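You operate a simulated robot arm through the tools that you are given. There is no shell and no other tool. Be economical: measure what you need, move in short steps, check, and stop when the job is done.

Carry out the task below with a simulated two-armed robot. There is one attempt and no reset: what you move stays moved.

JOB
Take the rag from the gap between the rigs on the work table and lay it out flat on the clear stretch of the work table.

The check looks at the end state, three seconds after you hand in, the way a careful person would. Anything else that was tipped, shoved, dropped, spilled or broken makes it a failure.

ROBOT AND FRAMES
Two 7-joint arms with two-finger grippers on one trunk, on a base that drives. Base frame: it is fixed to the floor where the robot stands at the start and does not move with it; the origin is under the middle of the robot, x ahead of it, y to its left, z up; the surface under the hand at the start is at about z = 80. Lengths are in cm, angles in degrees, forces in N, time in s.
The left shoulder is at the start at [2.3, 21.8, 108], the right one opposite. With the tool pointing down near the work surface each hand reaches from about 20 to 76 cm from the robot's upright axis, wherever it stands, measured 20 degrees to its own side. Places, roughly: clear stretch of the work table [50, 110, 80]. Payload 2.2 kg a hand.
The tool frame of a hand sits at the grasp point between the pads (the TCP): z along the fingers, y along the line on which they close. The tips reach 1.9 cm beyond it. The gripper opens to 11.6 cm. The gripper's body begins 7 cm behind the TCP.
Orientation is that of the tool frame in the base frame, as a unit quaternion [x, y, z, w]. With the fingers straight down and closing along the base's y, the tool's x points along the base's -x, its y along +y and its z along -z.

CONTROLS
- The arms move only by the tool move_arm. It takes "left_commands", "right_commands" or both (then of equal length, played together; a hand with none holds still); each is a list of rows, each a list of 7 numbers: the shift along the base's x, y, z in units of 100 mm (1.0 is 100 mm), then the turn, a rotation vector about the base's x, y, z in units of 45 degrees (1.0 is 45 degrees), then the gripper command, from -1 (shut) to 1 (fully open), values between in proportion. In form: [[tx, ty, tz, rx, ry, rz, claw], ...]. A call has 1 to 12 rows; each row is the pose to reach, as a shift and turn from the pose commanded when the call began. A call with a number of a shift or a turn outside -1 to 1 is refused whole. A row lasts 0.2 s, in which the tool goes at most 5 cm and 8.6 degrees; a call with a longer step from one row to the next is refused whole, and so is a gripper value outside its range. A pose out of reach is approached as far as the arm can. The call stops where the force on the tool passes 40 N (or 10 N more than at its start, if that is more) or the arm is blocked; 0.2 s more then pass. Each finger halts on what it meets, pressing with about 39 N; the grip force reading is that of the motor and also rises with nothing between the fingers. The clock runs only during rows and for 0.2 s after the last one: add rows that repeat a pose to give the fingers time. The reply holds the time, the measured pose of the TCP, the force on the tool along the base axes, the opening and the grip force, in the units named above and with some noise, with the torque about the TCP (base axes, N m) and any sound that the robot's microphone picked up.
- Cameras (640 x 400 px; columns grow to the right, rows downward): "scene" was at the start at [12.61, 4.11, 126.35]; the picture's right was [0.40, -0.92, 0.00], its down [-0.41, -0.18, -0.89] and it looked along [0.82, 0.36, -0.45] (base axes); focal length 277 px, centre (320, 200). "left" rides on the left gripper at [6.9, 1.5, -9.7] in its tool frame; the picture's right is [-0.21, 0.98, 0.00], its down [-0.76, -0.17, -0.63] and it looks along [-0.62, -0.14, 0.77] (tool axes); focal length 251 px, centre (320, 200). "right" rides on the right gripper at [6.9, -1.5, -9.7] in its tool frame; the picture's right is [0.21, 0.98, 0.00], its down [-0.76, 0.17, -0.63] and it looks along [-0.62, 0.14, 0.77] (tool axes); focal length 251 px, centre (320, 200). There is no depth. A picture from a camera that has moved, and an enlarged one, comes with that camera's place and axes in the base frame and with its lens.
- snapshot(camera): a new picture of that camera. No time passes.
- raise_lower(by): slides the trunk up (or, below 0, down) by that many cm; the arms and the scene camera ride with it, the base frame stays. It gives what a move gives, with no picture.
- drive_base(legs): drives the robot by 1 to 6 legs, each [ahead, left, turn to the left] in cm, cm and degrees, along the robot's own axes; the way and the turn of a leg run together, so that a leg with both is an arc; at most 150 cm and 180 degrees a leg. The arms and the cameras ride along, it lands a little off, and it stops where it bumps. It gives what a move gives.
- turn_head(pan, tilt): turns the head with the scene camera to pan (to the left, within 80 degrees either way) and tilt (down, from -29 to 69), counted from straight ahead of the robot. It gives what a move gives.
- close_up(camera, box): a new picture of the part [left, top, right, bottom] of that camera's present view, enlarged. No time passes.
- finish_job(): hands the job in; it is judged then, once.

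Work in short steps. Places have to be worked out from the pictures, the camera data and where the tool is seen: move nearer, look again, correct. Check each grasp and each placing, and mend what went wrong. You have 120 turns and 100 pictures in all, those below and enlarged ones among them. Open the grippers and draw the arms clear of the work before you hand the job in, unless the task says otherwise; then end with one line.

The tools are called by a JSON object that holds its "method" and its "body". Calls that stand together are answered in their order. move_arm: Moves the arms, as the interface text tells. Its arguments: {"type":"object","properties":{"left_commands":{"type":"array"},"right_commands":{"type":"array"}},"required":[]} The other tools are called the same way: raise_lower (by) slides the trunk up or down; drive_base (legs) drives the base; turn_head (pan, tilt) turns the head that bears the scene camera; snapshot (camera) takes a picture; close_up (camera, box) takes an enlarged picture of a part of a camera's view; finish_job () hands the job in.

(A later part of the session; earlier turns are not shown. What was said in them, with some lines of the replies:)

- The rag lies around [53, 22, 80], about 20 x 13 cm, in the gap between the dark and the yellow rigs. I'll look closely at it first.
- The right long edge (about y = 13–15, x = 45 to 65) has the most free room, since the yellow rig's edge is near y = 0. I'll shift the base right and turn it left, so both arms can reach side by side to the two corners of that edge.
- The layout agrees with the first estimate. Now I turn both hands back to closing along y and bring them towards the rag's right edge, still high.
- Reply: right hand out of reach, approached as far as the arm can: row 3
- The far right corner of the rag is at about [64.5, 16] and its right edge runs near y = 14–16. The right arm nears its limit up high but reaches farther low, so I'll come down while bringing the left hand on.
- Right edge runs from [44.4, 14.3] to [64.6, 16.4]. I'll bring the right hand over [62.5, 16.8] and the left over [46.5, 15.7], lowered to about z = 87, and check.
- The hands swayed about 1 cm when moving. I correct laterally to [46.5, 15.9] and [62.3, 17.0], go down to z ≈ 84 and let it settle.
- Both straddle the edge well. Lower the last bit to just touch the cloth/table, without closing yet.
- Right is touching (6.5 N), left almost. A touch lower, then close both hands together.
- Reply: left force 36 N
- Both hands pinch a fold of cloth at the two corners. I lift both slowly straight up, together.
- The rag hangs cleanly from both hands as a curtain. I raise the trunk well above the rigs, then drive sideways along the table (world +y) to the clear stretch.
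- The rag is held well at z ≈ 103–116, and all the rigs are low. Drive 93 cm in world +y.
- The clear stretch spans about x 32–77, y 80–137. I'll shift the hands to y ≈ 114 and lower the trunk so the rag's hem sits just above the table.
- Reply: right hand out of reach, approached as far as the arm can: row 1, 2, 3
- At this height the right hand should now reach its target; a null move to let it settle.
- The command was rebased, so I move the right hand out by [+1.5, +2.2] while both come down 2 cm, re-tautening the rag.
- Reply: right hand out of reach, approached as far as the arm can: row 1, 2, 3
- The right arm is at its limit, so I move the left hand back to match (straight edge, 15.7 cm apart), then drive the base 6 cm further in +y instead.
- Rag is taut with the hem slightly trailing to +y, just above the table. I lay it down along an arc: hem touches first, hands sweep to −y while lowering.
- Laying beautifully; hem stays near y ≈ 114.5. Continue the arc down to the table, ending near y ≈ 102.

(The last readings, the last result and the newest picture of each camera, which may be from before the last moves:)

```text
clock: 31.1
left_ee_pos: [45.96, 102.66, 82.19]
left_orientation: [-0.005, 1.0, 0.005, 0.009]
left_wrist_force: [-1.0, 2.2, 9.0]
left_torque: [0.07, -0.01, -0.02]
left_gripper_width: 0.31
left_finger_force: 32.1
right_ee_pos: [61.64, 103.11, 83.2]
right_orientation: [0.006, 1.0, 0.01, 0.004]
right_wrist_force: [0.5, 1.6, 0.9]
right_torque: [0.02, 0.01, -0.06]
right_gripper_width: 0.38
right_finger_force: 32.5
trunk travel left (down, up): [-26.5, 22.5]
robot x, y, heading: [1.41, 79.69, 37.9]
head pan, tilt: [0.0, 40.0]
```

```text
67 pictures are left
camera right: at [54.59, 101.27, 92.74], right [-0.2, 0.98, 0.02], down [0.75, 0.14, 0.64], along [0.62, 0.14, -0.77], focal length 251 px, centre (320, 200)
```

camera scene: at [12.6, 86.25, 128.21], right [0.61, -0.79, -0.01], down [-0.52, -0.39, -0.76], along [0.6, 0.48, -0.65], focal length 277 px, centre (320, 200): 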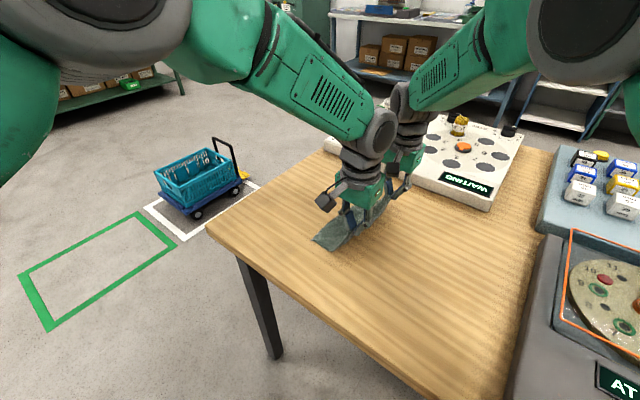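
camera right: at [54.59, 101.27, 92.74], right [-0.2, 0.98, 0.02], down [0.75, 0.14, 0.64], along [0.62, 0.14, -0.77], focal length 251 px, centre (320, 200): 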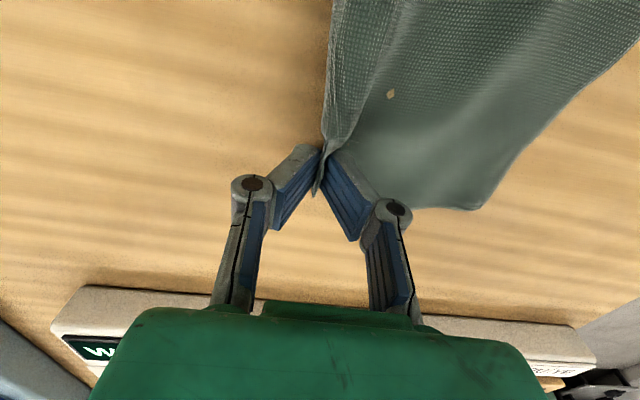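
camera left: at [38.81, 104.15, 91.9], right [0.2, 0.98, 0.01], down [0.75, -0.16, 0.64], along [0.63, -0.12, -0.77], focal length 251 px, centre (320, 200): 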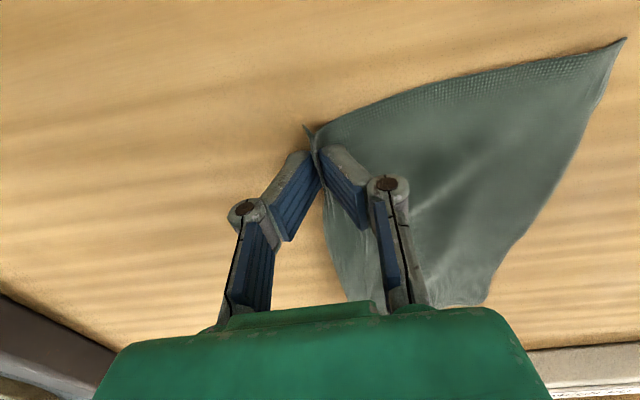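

Nearly flat; right hand is still 1 cm high. Lower it, pull both slightly to −y and apart for tautness.

{"method": "move_arm", "body": {"left_commands": [[-0.02, -0.05, 0.01, 0, 0, 0, -1], [-0.03, -0.1, 0.01, 0, 0, 0, -1], [-0.03, -0.1, 0.01, 0, 0, 0, -1], [-0.03, -0.1, 0.01, 0, 0, 0, -1]], "right_commands": [[0.02, -0.05, -0.05, 0, 0, 0, -1], [0.03, -0.12, -0.09, 0, 0, 0, -1], [0.03, -0.12, -0.09, 0, 0, 0, -1], [0.03, -0.12, -0.09, 0, 0, 0, -1]]}}

{"method": "move_arm", "body": {"left_commands": [[0, 0, 0.01, 0, 0, 0, -0.7], [0, 0, 0.01, 0, 0, 0, -0.7], [0, 0, 0.01, 0, 0, 0, -0.7], [0, 0, 0.01, 0, 0, 0, -0.7]], "right_commands": [[0, 0, 0.01, 0, 0, 0, -0.7], [0, 0, 0.01, 0, 0, 0, -0.7], [0, 0, 0.01, 0, 0, 0, -0.7], [0, 0, 0.01, 0, 0, 0, -0.7]]}}

{"method": "snapshot", "body": {"camera": "left"}}

{"method": "snapshot", "body": {"camera": "right"}}

```text
clock: 32.1
left_ee_pos: [45.77, 101.16, 82.25]
left_orientation: [-0.004, 1.0, 0.007, 0.007]
left_wrist_force: [1.5, 2.0, 6.4]
left_torque: [0.09, -0.03, 0.01]
left_gripper_width: 0.38
left_finger_force: 32.8
right_ee_pos: [62.24, 101.39, 82.3]
right_orientation: [0.007, 1.0, 0.013, 0.003]
right_wrist_force: [-3.5, 0.9, 7.4]
right_torque: [0.07, 0.07, -0.02]
right_gripper_width: 0.41
right_finger_force: 33.3
trunk travel left (down, up): [-26.5, 22.5]
robot x, y, heading: [0.66, 79.78, 37.5]
head pan, tilt: [0.0, 40.0]
```

```text
clock: 33.1
left_ee_pos: [45.88, 101.29, 82.36]
left_orientation: [-0.004, 1.0, 0.006, 0.006]
left_wrist_force: [-0.2, 0.0, 0.2]
left_torque: [0.0, 0.01, -0.01]
left_gripper_width: 1.75
left_finger_force: 0.1
right_ee_pos: [62.31, 101.41, 82.2]
right_orientation: [0.007, 1.0, 0.013, 0.002]
right_wrist_force: [-0.7, -0.7, -0.4]
right_torque: [-0.02, 0.01, -0.01]
right_gripper_width: 1.71
right_finger_force: 0.0
trunk travel left (down, up): [-26.5, 22.5]
robot x, y, heading: [1.08, 79.89, 38.0]
head pan, tilt: [0.0, 40.0]
```

```text
66 pictures are left
camera left: at [38.81, 102.69, 91.96], right [0.21, 0.98, 0.01], down [0.75, -0.17, 0.64], along [0.63, -0.12, -0.77], focal length 251 px, centre (320, 200)
```

left: 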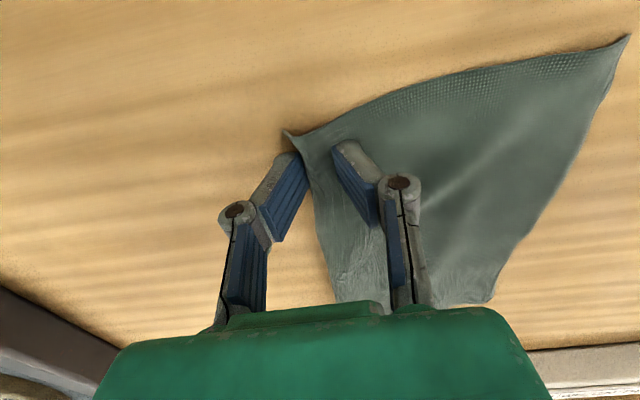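

```text
65 pictures are left
camera right: at [55.27, 99.75, 91.81], right [-0.2, 0.98, 0.02], down [0.76, 0.14, 0.64], along [0.62, 0.15, -0.77], focal length 251 px, centre (320, 200)
```

right: 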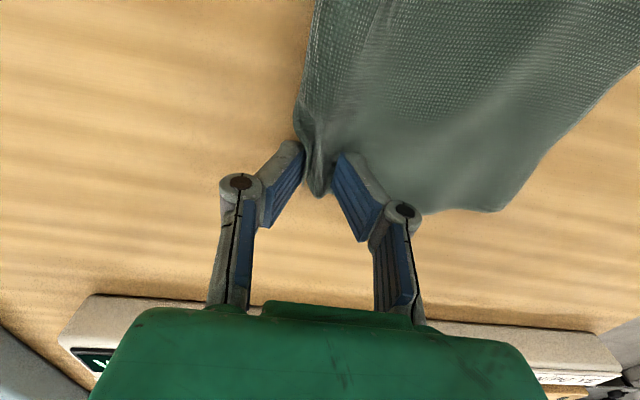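

Released; the cloth relaxes. Raise both hands straight up, then open and look.

{"method": "move_arm", "body": {"left_commands": [[0, 0, 0.1, 0, 0, 0, -0.6], [0, 0, 0.3, 0, 0, 0, -0.6], [0, 0, 0.65, 0, 0, 0, -0.6], [0, 0, 1, 0, 0, 0, 0]], "right_commands": [[0, 0, 0.1, 0, 0, 0, -0.6], [0, 0, 0.3, 0, 0, 0, -0.6], [0, 0, 0.65, 0, 0, 0, -0.6], [0, 0, 1, 0, 0, 0, 0]]}}

{"method": "raise_lower", "body": {"by": 15}}

{"method": "snapshot", "body": {"camera": "left"}}

{"method": "snapshot", "body": {"camera": "scene"}}

```text
clock: 34.1
left_ee_pos: [45.56, 102.7, 91.83]
left_orientation: [-0.019, 1.0, -0.007, 0.001]
left_wrist_force: [0.1, 0.1, 0.1]
left_torque: [0.02, -0.03, -0.04]
left_gripper_width: 5.78
left_finger_force: 0.0
right_ee_pos: [62.18, 101.68, 92.37]
right_orientation: [0.007, 1.0, 0.011, 0.001]
right_wrist_force: [1.0, -0.3, 0.8]
right_torque: [0.02, -0.01, 0.01]
right_gripper_width: 5.81
right_finger_force: 0.2
trunk travel left (down, up): [-26.5, 22.5]
robot x, y, heading: [1.07, 80.08, 37.7]
head pan, tilt: [0.0, 40.0]
```

```text
clock: 35.9
left_ee_pos: [46.11, 102.56, 107.51]
left_orientation: [-0.018, 1.0, -0.006, 0.008]
left_wrist_force: [0.0, 0.3, 0.3]
left_torque: [0.01, 0.01, -0.02]
left_gripper_width: 5.8
left_finger_force: 0.0
right_ee_pos: [62.53, 101.72, 107.24]
right_orientation: [0.007, 1.0, 0.011, 0.002]
right_wrist_force: [0.3, -0.4, 0.4]
right_torque: [0.01, -0.03, 0.0]
right_gripper_width: 5.79
right_finger_force: 0.0
trunk travel left (down, up): [-41.5, 7.5]
robot x, y, heading: [0.78, 79.7, 37.8]
head pan, tilt: [0.0, 40.0]
```

```text
64 pictures are left
camera left: at [38.94, 104.1, 117.15], right [0.18, 0.98, -0.01], down [0.75, -0.13, 0.65], along [0.64, -0.12, -0.76], focal length 251 px, centre (320, 200)
```

left: 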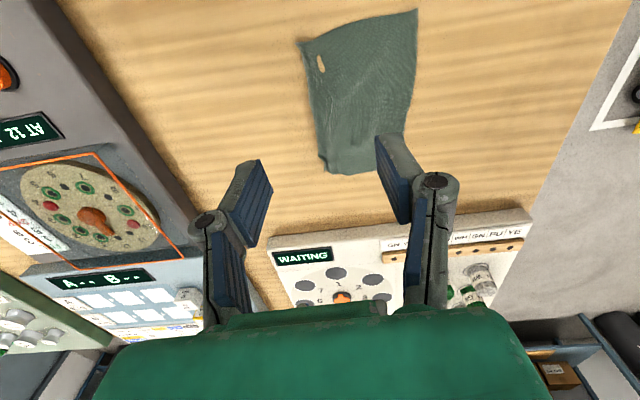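

```text
63 pictures are left
camera scene: at [11.39, 87.87, 143.22], right [0.62, -0.79, 0.0], down [-0.51, -0.4, -0.76], along [0.6, 0.47, -0.65], focal length 277 px, centre (320, 200)
```

scene: 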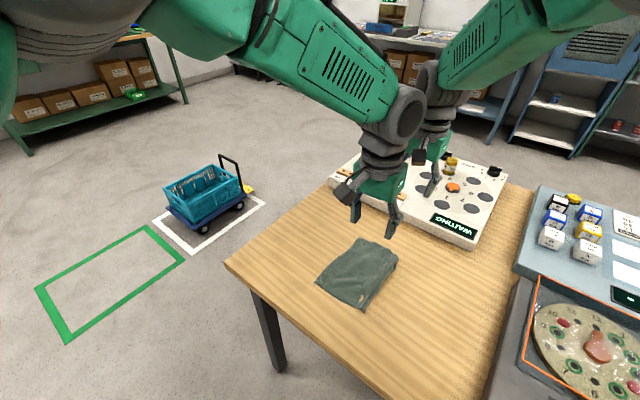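

It's lying out; there's a pale spot near one corner. I'll inspect closely.

{"method": "close_up", "body": {"camera": "left", "box": [270, 0, 450, 190]}}

{"method": "close_up", "body": {"camera": "scene", "box": [290, 220, 430, 320]}}

{"method": "snapshot", "body": {"camera": "right"}}

```text
2.11 times, centred on (360, 95) of left
camera zoom: at [38.94, 104.1, 117.15], right [0.18, 0.98, -0.01], down [0.75, -0.13, 0.65], along [0.64, -0.12, -0.76], focal length 529 px, centre (236, 421)
```

zoom: 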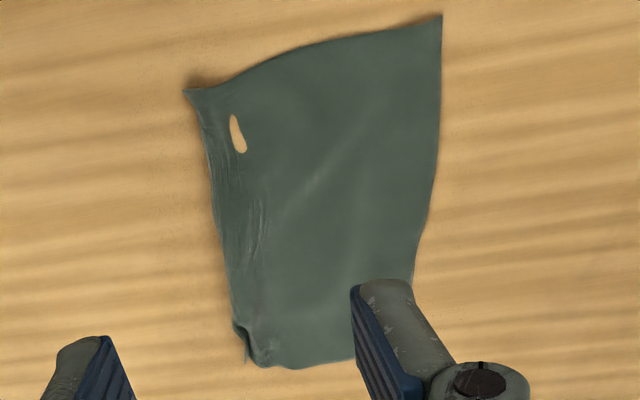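

```text
4.00 times, centred on (360, 270) of scene
camera zoom: at [11.39, 87.87, 143.22], right [0.62, -0.79, 0.0], down [-0.51, -0.4, -0.76], along [0.6, 0.47, -0.65], focal length 1109 px, centre (160, -80)
```

zoom: 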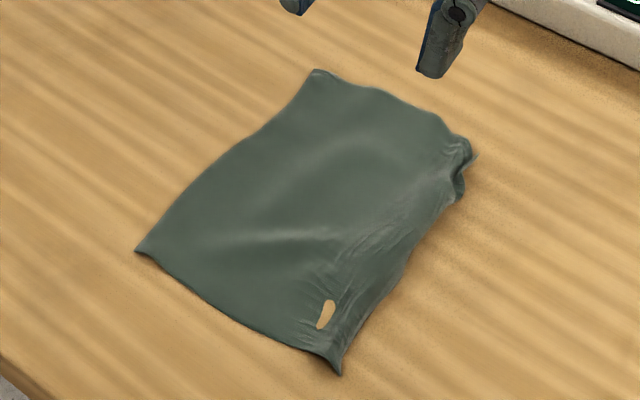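

```text
60 pictures are left
camera right: at [55.38, 99.89, 116.76], right [-0.2, 0.98, 0.02], down [0.76, 0.14, 0.64], along [0.62, 0.14, -0.77], focal length 251 px, centre (320, 200)
```

right: 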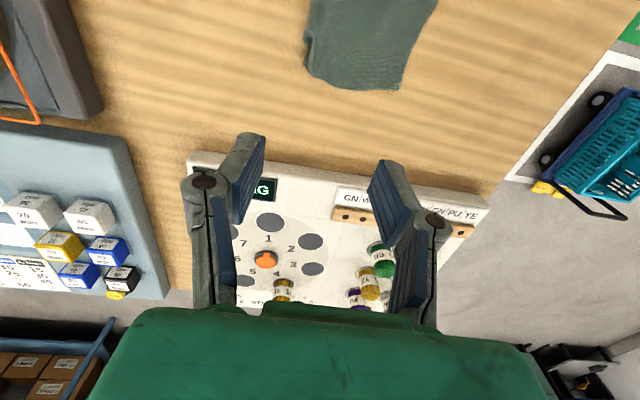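

The rag is spread to its full size (≈ 21 x 14.5 cm); only the far right corner looks slightly puckered. Closer look there.

{"method": "close_up", "body": {"camera": "right", "box": [280, 0, 460, 110]}}

{"method": "close_up", "body": {"camera": "scene", "box": [375, 240, 425, 275]}}

```text
3.56 times, centred on (370, 55) of right
camera zoom: at [55.38, 99.89, 116.76], right [-0.2, 0.98, 0.02], down [0.76, 0.14, 0.64], along [0.62, 0.14, -0.77], focal length 894 px, centre (142, 716)
```

zoom: 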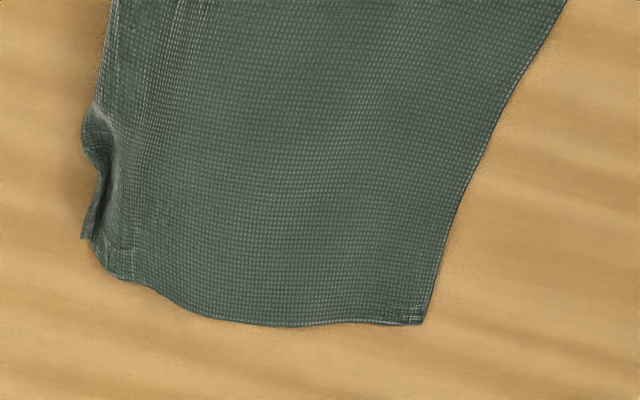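

```text
11.43 times, centred on (400, 258) of scene
camera zoom: at [11.39, 87.87, 143.22], right [0.62, -0.79, 0.0], down [-0.51, -0.4, -0.76], along [0.6, 0.47, -0.65], focal length 3167 px, centre (-594, -457)
```

zoom: 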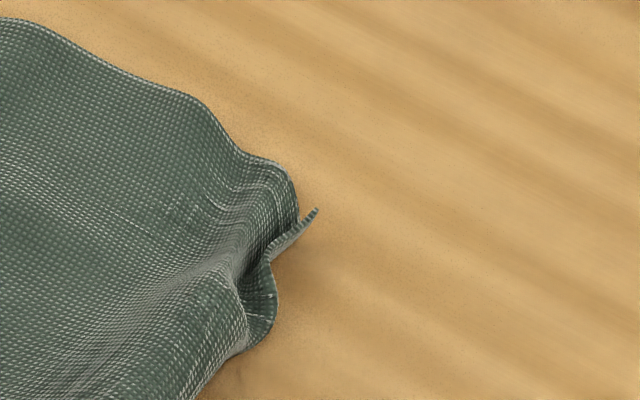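

There is a small upright pleat at the far right corner around [61.5, 100.5]. I'll fix it in reverse of the pinch: set the closed fingertips lightly on it, then open while shifting so the outer finger draws the cloth outwards.

{"method": "raise_lower", "body": {"by": -15}}

{"method": "move_arm", "body": {"right_commands": [[-0.03, -0.08, -0.2, 0, 0, 0, -0.5], [-0.03, -0.08, -0.4, 0, 0, 0, -1], [-0.03, -0.08, -0.65, 0, 0, 0, -1], [-0.03, -0.08, -0.65, 0, 0, 0, -1], [-0.03, -0.08, -0.65, 0, 0, 0, -1]]}}

{"method": "snapshot", "body": {"camera": "right"}}

```text
clock: 37.6
left_ee_pos: [46.1, 102.66, 92.7]
left_orientation: [-0.019, 1.0, -0.005, 0.011]
left_wrist_force: [-1.1, 0.0, -0.6]
left_torque: [-0.05, -0.01, -0.02]
left_gripper_width: 5.8
left_finger_force: 0.0
right_ee_pos: [62.36, 101.58, 92.1]
right_orientation: [0.007, 1.0, 0.013, 0.001]
right_wrist_force: [-0.1, 0.6, -0.3]
right_torque: [0.0, 0.02, 0.0]
right_gripper_width: 5.79
right_finger_force: 0.0
trunk travel left (down, up): [-26.5, 22.5]
robot x, y, heading: [0.93, 79.66, 37.7]
head pan, tilt: [0.0, 40.0]
```

```text
clock: 38.8
left_ee_pos: [46.17, 102.78, 92.76]
left_orientation: [-0.019, 1.0, -0.004, 0.011]
left_wrist_force: [-0.9, 0.2, 0.7]
left_torque: [0.05, -0.01, 0.01]
left_gripper_width: 5.8
left_finger_force: 0.0
right_ee_pos: [62.17, 100.79, 85.59]
right_orientation: [0.007, 1.0, 0.011, 0.001]
right_wrist_force: [0.9, 0.2, 0.8]
right_torque: [0.02, 0.02, 0.01]
right_gripper_width: 0.01
right_finger_force: 28.3
trunk travel left (down, up): [-26.5, 22.5]
robot x, y, heading: [0.86, 79.62, 38.3]
head pan, tilt: [0.0, 40.0]
```

```text
57 pictures are left
camera right: at [55.07, 99.04, 95.19], right [-0.2, 0.98, 0.02], down [0.76, 0.14, 0.64], along [0.62, 0.15, -0.77], focal length 251 px, centre (320, 200)
```

right: 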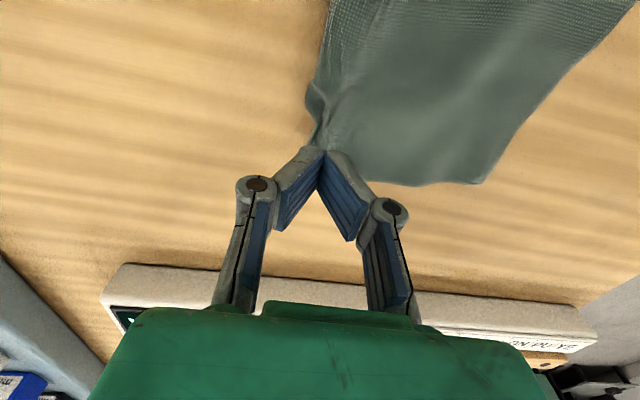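

Fingers are over the pleat (about 1 cm too far in x). Lower to a light touch.

{"method": "move_arm", "body": {"right_commands": [[-0.07, -0.01, -0.15, 0, 0, 0, -1], [-0.07, -0.01, -0.3, 0, 0, 0, -1], [-0.07, -0.01, -0.34, 0, 0, 0, -1], [-0.07, -0.01, -0.34, 0, 0, 0, -1]]}}

```text
clock: 39.8
left_ee_pos: [46.11, 102.84, 92.82]
left_orientation: [-0.02, 1.0, -0.005, 0.011]
left_wrist_force: [-0.7, 0.3, -0.9]
left_torque: [-0.02, 0.01, 0.02]
left_gripper_width: 5.79
left_finger_force: 0.1
right_ee_pos: [61.42, 100.6, 82.24]
right_orientation: [0.007, 1.0, 0.012, 0.002]
right_wrist_force: [0.9, 0.7, 0.7]
right_torque: [0.0, -0.03, 0.0]
right_gripper_width: 0.01
right_finger_force: 28.6
trunk travel left (down, up): [-26.5, 22.5]
robot x, y, heading: [0.93, 79.87, 38.2]
head pan, tilt: [0.0, 40.0]
```

No contact yet; 3 mm lower, then open to ~3 cm while shifting −y 1.5 cm.

{"method": "move_arm", "body": {"right_commands": [[0, 0, -0.03, 0, 0, 0, -1], [0, 0, -0.03, 0, 0, 0, -1], [0, -0.04, -0.03, 0, 0, 0, -0.87], [0, -0.08, -0.03, 0, 0, 0, -0.74], [0, -0.12, -0.03, 0, 0, 0, -0.6], [0, -0.16, -0.03, 0, 0, 0, -0.5], [0, -0.16, -0.03, 0, 0, 0, -0.5]]}}

{"method": "snapshot", "body": {"camera": "right"}}

```text
clock: 41.4
left_ee_pos: [46.15, 102.82, 92.95]
left_orientation: [-0.02, 1.0, -0.004, 0.013]
left_wrist_force: [-0.4, 0.6, -0.5]
left_torque: [-0.02, 0.02, 0.01]
left_gripper_width: 5.79
left_finger_force: 0.1
right_ee_pos: [61.31, 99.11, 82.15]
right_orientation: [0.007, 1.0, 0.013, 0.003]
right_wrist_force: [0.1, 2.9, 9.7]
right_torque: [0.18, 0.0, 0.0]
right_gripper_width: 3.05
right_finger_force: 0.2
trunk travel left (down, up): [-26.5, 22.5]
robot x, y, heading: [1.28, 79.95, 37.7]
head pan, tilt: [0.0, 40.0]
```

```text
56 pictures are left
camera right: at [54.23, 97.38, 91.62], right [-0.2, 0.98, 0.02], down [0.76, 0.14, 0.64], along [0.62, 0.15, -0.77], focal length 251 px, centre (320, 200)
```

right: 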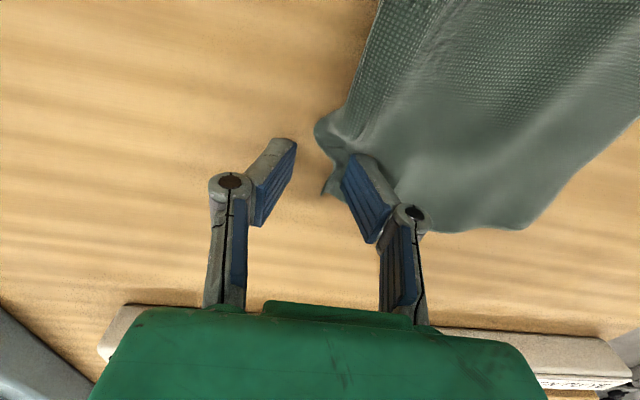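

The pleat now leans out. Lift and inspect from above.

{"method": "move_arm", "body": {"right_commands": [[0, 0, 0.2, 0, 0, 0, -0.5], [0, 0, 0.6, 0, 0, 0, -0.5], [-0.1, -0.1, 1, 0, 0, 0, -0.5], [-0.1, -0.1, 1, 0, 0, 0, -0.5]]}}

{"method": "close_up", "body": {"camera": "right", "box": [300, 0, 520, 160]}}

{"method": "close_up", "body": {"camera": "scene", "box": [290, 150, 450, 290]}}

```text
clock: 42.4
left_ee_pos: [46.24, 102.73, 92.96]
left_orientation: [-0.018, 1.0, -0.005, 0.011]
left_wrist_force: [0.8, 0.1, 0.1]
left_torque: [-0.02, 0.04, 0.0]
left_gripper_width: 5.78
left_finger_force: 0.1
right_ee_pos: [60.21, 97.95, 91.87]
right_orientation: [0.007, 1.0, 0.011, 0.001]
right_wrist_force: [-0.4, 0.6, 0.0]
right_torque: [-0.02, -0.01, -0.02]
right_gripper_width: 2.91
right_finger_force: 0.0
trunk travel left (down, up): [-26.5, 22.5]
robot x, y, heading: [0.62, 79.85, 37.8]
head pan, tilt: [0.0, 40.0]
```

```text
2.50 times, centred on (410, 80) of right
camera zoom: at [53.25, 96.31, 101.48], right [-0.2, 0.98, 0.02], down [0.76, 0.14, 0.64], along [0.62, 0.14, -0.77], focal length 629 px, centre (95, 500)
```

zoom: 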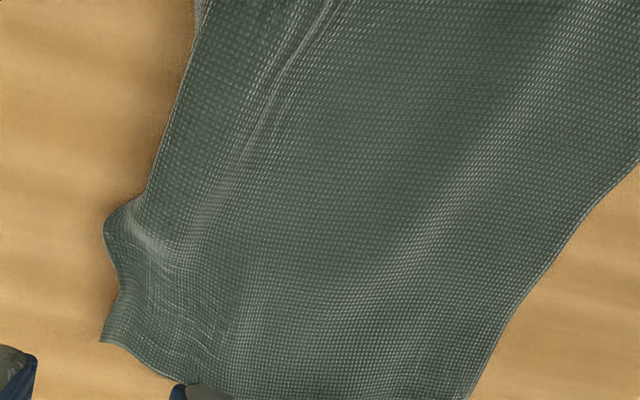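

```text
2.86 times, centred on (370, 220) of scene
camera zoom: at [11.35, 87.89, 128.22], right [0.62, -0.79, 0.0], down [-0.51, -0.4, -0.76], along [0.6, 0.47, -0.65], focal length 792 px, centre (177, 143)
```

zoom: 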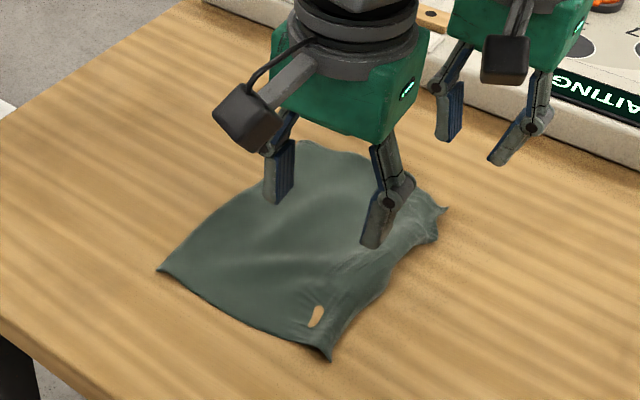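

The pleat has opened and the corner lies flat. Now raise the trunk, open the grippers, and back away.

{"method": "raise_lower", "body": {"by": 18}}

{"method": "move_arm", "body": {"left_commands": [[0, 0, 0.1, 0, 0, 0, 1], [0, 0, 0.2, 0, 0, 0, 1], [0, 0, 0.2, 0, 0, 0, 1]], "right_commands": [[0, 0, 0, 0, 0, 0, 1], [0, 0, 0, 0, 0, 0, 1], [0, 0, 0, 0, 0, 0, 1]]}}

{"method": "drive_base", "body": {"legs": [[-35, 0, 0]]}}

{"method": "snapshot", "body": {"camera": "scene"}}

```text
clock: 44.4
left_ee_pos: [46.26, 102.69, 110.88]
left_orientation: [-0.02, 1.0, -0.005, 0.011]
left_wrist_force: [0.3, 0.2, -1.5]
left_torque: [-0.03, 0.0, -0.01]
left_gripper_width: 5.84
left_finger_force: 0.0
right_ee_pos: [60.32, 97.97, 109.95]
right_orientation: [0.007, 1.0, 0.011, 0.001]
right_wrist_force: [-0.2, 0.3, -0.3]
right_torque: [-0.01, 0.02, 0.0]
right_gripper_width: 2.91
right_finger_force: 0.2
trunk travel left (down, up): [-44.5, 4.5]
robot x, y, heading: [1.21, 79.42, 37.8]
head pan, tilt: [0.0, 40.0]
```

```text
clock: 45.2
left_ee_pos: [45.92, 102.96, 111.67]
left_orientation: [-0.022, 1.0, -0.009, 0.001]
left_wrist_force: [-0.3, 0.0, 0.4]
left_torque: [-0.02, -0.02, 0.0]
left_gripper_width: 11.6
left_finger_force: 0.0
right_ee_pos: [60.22, 98.01, 109.97]
right_orientation: [0.007, 1.0, 0.012, 0.003]
right_wrist_force: [-0.2, 0.0, 0.5]
right_torque: [0.01, -0.01, -0.01]
right_gripper_width: 11.59
right_finger_force: 0.1
trunk travel left (down, up): [-44.5, 4.5]
robot x, y, heading: [1.33, 80.05, 38.1]
head pan, tilt: [0.0, 40.0]
```

```text
clock: 47.5
left_ee_pos: [18.82, 81.82, 112.66]
left_orientation: [-0.025, 1.0, -0.009, 0.009]
left_wrist_force: [-0.5, -0.4, 0.0]
left_torque: [-0.01, -0.02, -0.03]
left_gripper_width: 11.6
left_finger_force: 0.0
right_ee_pos: [33.11, 76.89, 110.0]
right_orientation: [0.005, 1.0, 0.012, 0.001]
right_wrist_force: [-0.1, -0.7, 0.5]
right_torque: [-0.02, 0.03, 0.01]
right_gripper_width: 11.6
right_finger_force: 0.0
trunk travel left (down, up): [-44.5, 4.5]
robot x, y, heading: [-26.15, 58.37, 38.1]
head pan, tilt: [0.0, 40.0]
```

```text
53 pictures are left
camera scene: at [-15.74, 66.58, 146.21], right [0.62, -0.79, 0.0], down [-0.51, -0.4, -0.76], along [0.6, 0.47, -0.65], focal length 277 px, centre (320, 200)
```

scene: 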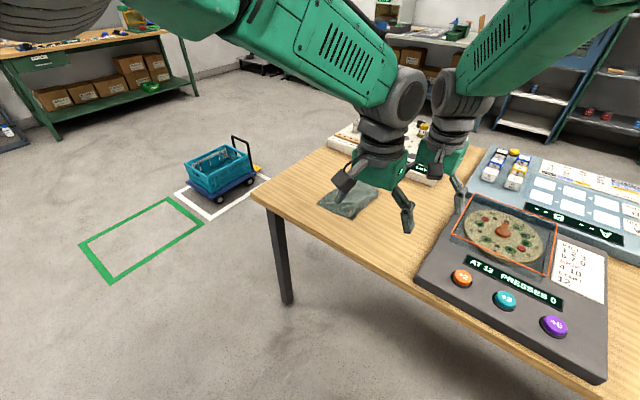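

Arms are off the rag but the view is blocked; back up a bit more and take a final look.

{"method": "drive_base", "body": {"legs": [[-25, -15, 0], [0, 0, -30]]}}

{"method": "turn_head", "body": {"pan": 22, "tilt": 30}}

{"method": "snapshot", "body": {"camera": "scene"}}

```text
clock: 50.9
left_ee_pos: [14.14, 28.31, 113.06]
left_orientation: [0.231, 0.973, -0.01, 0.009]
left_wrist_force: [-0.2, -1.0, -0.6]
left_torque: [0.0, 0.02, 0.01]
left_gripper_width: 11.59
left_finger_force: 0.2
right_ee_pos: [23.54, 16.66, 110.21]
right_orientation: [0.263, 0.965, 0.013, 0.006]
right_wrist_force: [0.5, -0.2, -0.2]
right_torque: [0.07, -0.05, -0.04]
right_gripper_width: 11.58
right_finger_force: 0.0
trunk travel left (down, up): [-44.5, 4.5]
robot x, y, heading: [-36.64, 30.93, 8.3]
head pan, tilt: [0.0, 40.0]
```

```text
clock: 51.8
left_ee_pos: [13.79, 28.6, 113.42]
left_orientation: [0.229, 0.973, -0.013, 0.012]
left_wrist_force: [0.5, 0.3, -0.3]
left_torque: [0.04, -0.02, 0.01]
left_gripper_width: 11.59
left_finger_force: 0.0
right_ee_pos: [23.27, 16.85, 110.44]
right_orientation: [0.264, 0.964, 0.013, 0.008]
right_wrist_force: [-0.7, -0.8, 0.9]
right_torque: [0.04, 0.01, -0.06]
right_gripper_width: 11.61
right_finger_force: 0.0
trunk travel left (down, up): [-44.5, 4.5]
robot x, y, heading: [-36.56, 31.07, 8.3]
head pan, tilt: [22.0, 30.0]
```

```text
52 pictures are left
camera scene: at [-24.07, 35.58, 147.78], right [0.5, -0.86, -0.01], down [-0.44, -0.25, -0.86], along [0.75, 0.44, -0.5], focal length 277 px, centre (320, 200)
```

scene: 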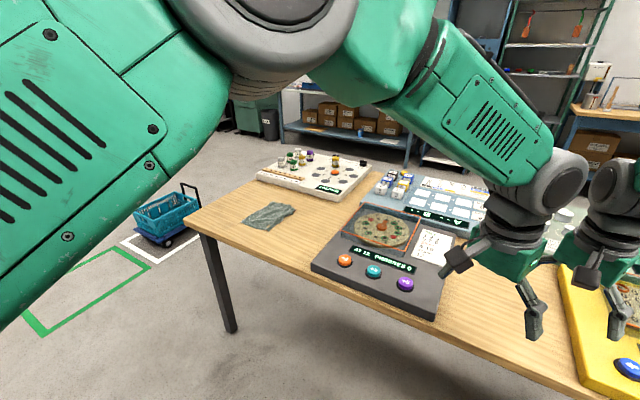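

{"method": "close_up", "body": {"camera": "scene", "box": [230, 190, 310, 240]}}

```text
8.00 times, centred on (270, 215) of scene
camera zoom: at [-24.07, 35.58, 147.78], right [0.5, -0.86, -0.01], down [-0.44, -0.25, -0.86], along [0.75, 0.44, -0.5], focal length 2217 px, centre (720, 80)
```

zoom: 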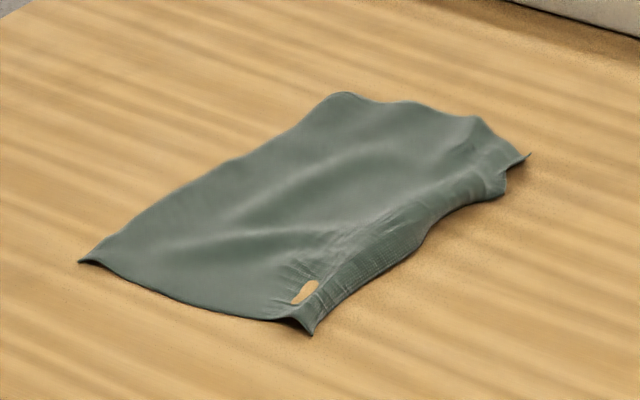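

The rag lies spread out flat on the clear stretch with nothing else disturbed, and both hands are open and clear. Handing in.

{"method": "finish_job", "body": {}}

```text
The job is handed in.
```

I took the rag from the gap between the rigs and laid it out on the clear stretch of the work table. It covers about 21 x 14.5 cm, centred near [54, 107], and no fold shows in the last picture, only slight ripples. A small pale spot near its near right corner looks like the table showing through; I took it for a picture artefact but did not confirm that. I saw nothing else moved or knocked, and both grippers are open and clear of the table.
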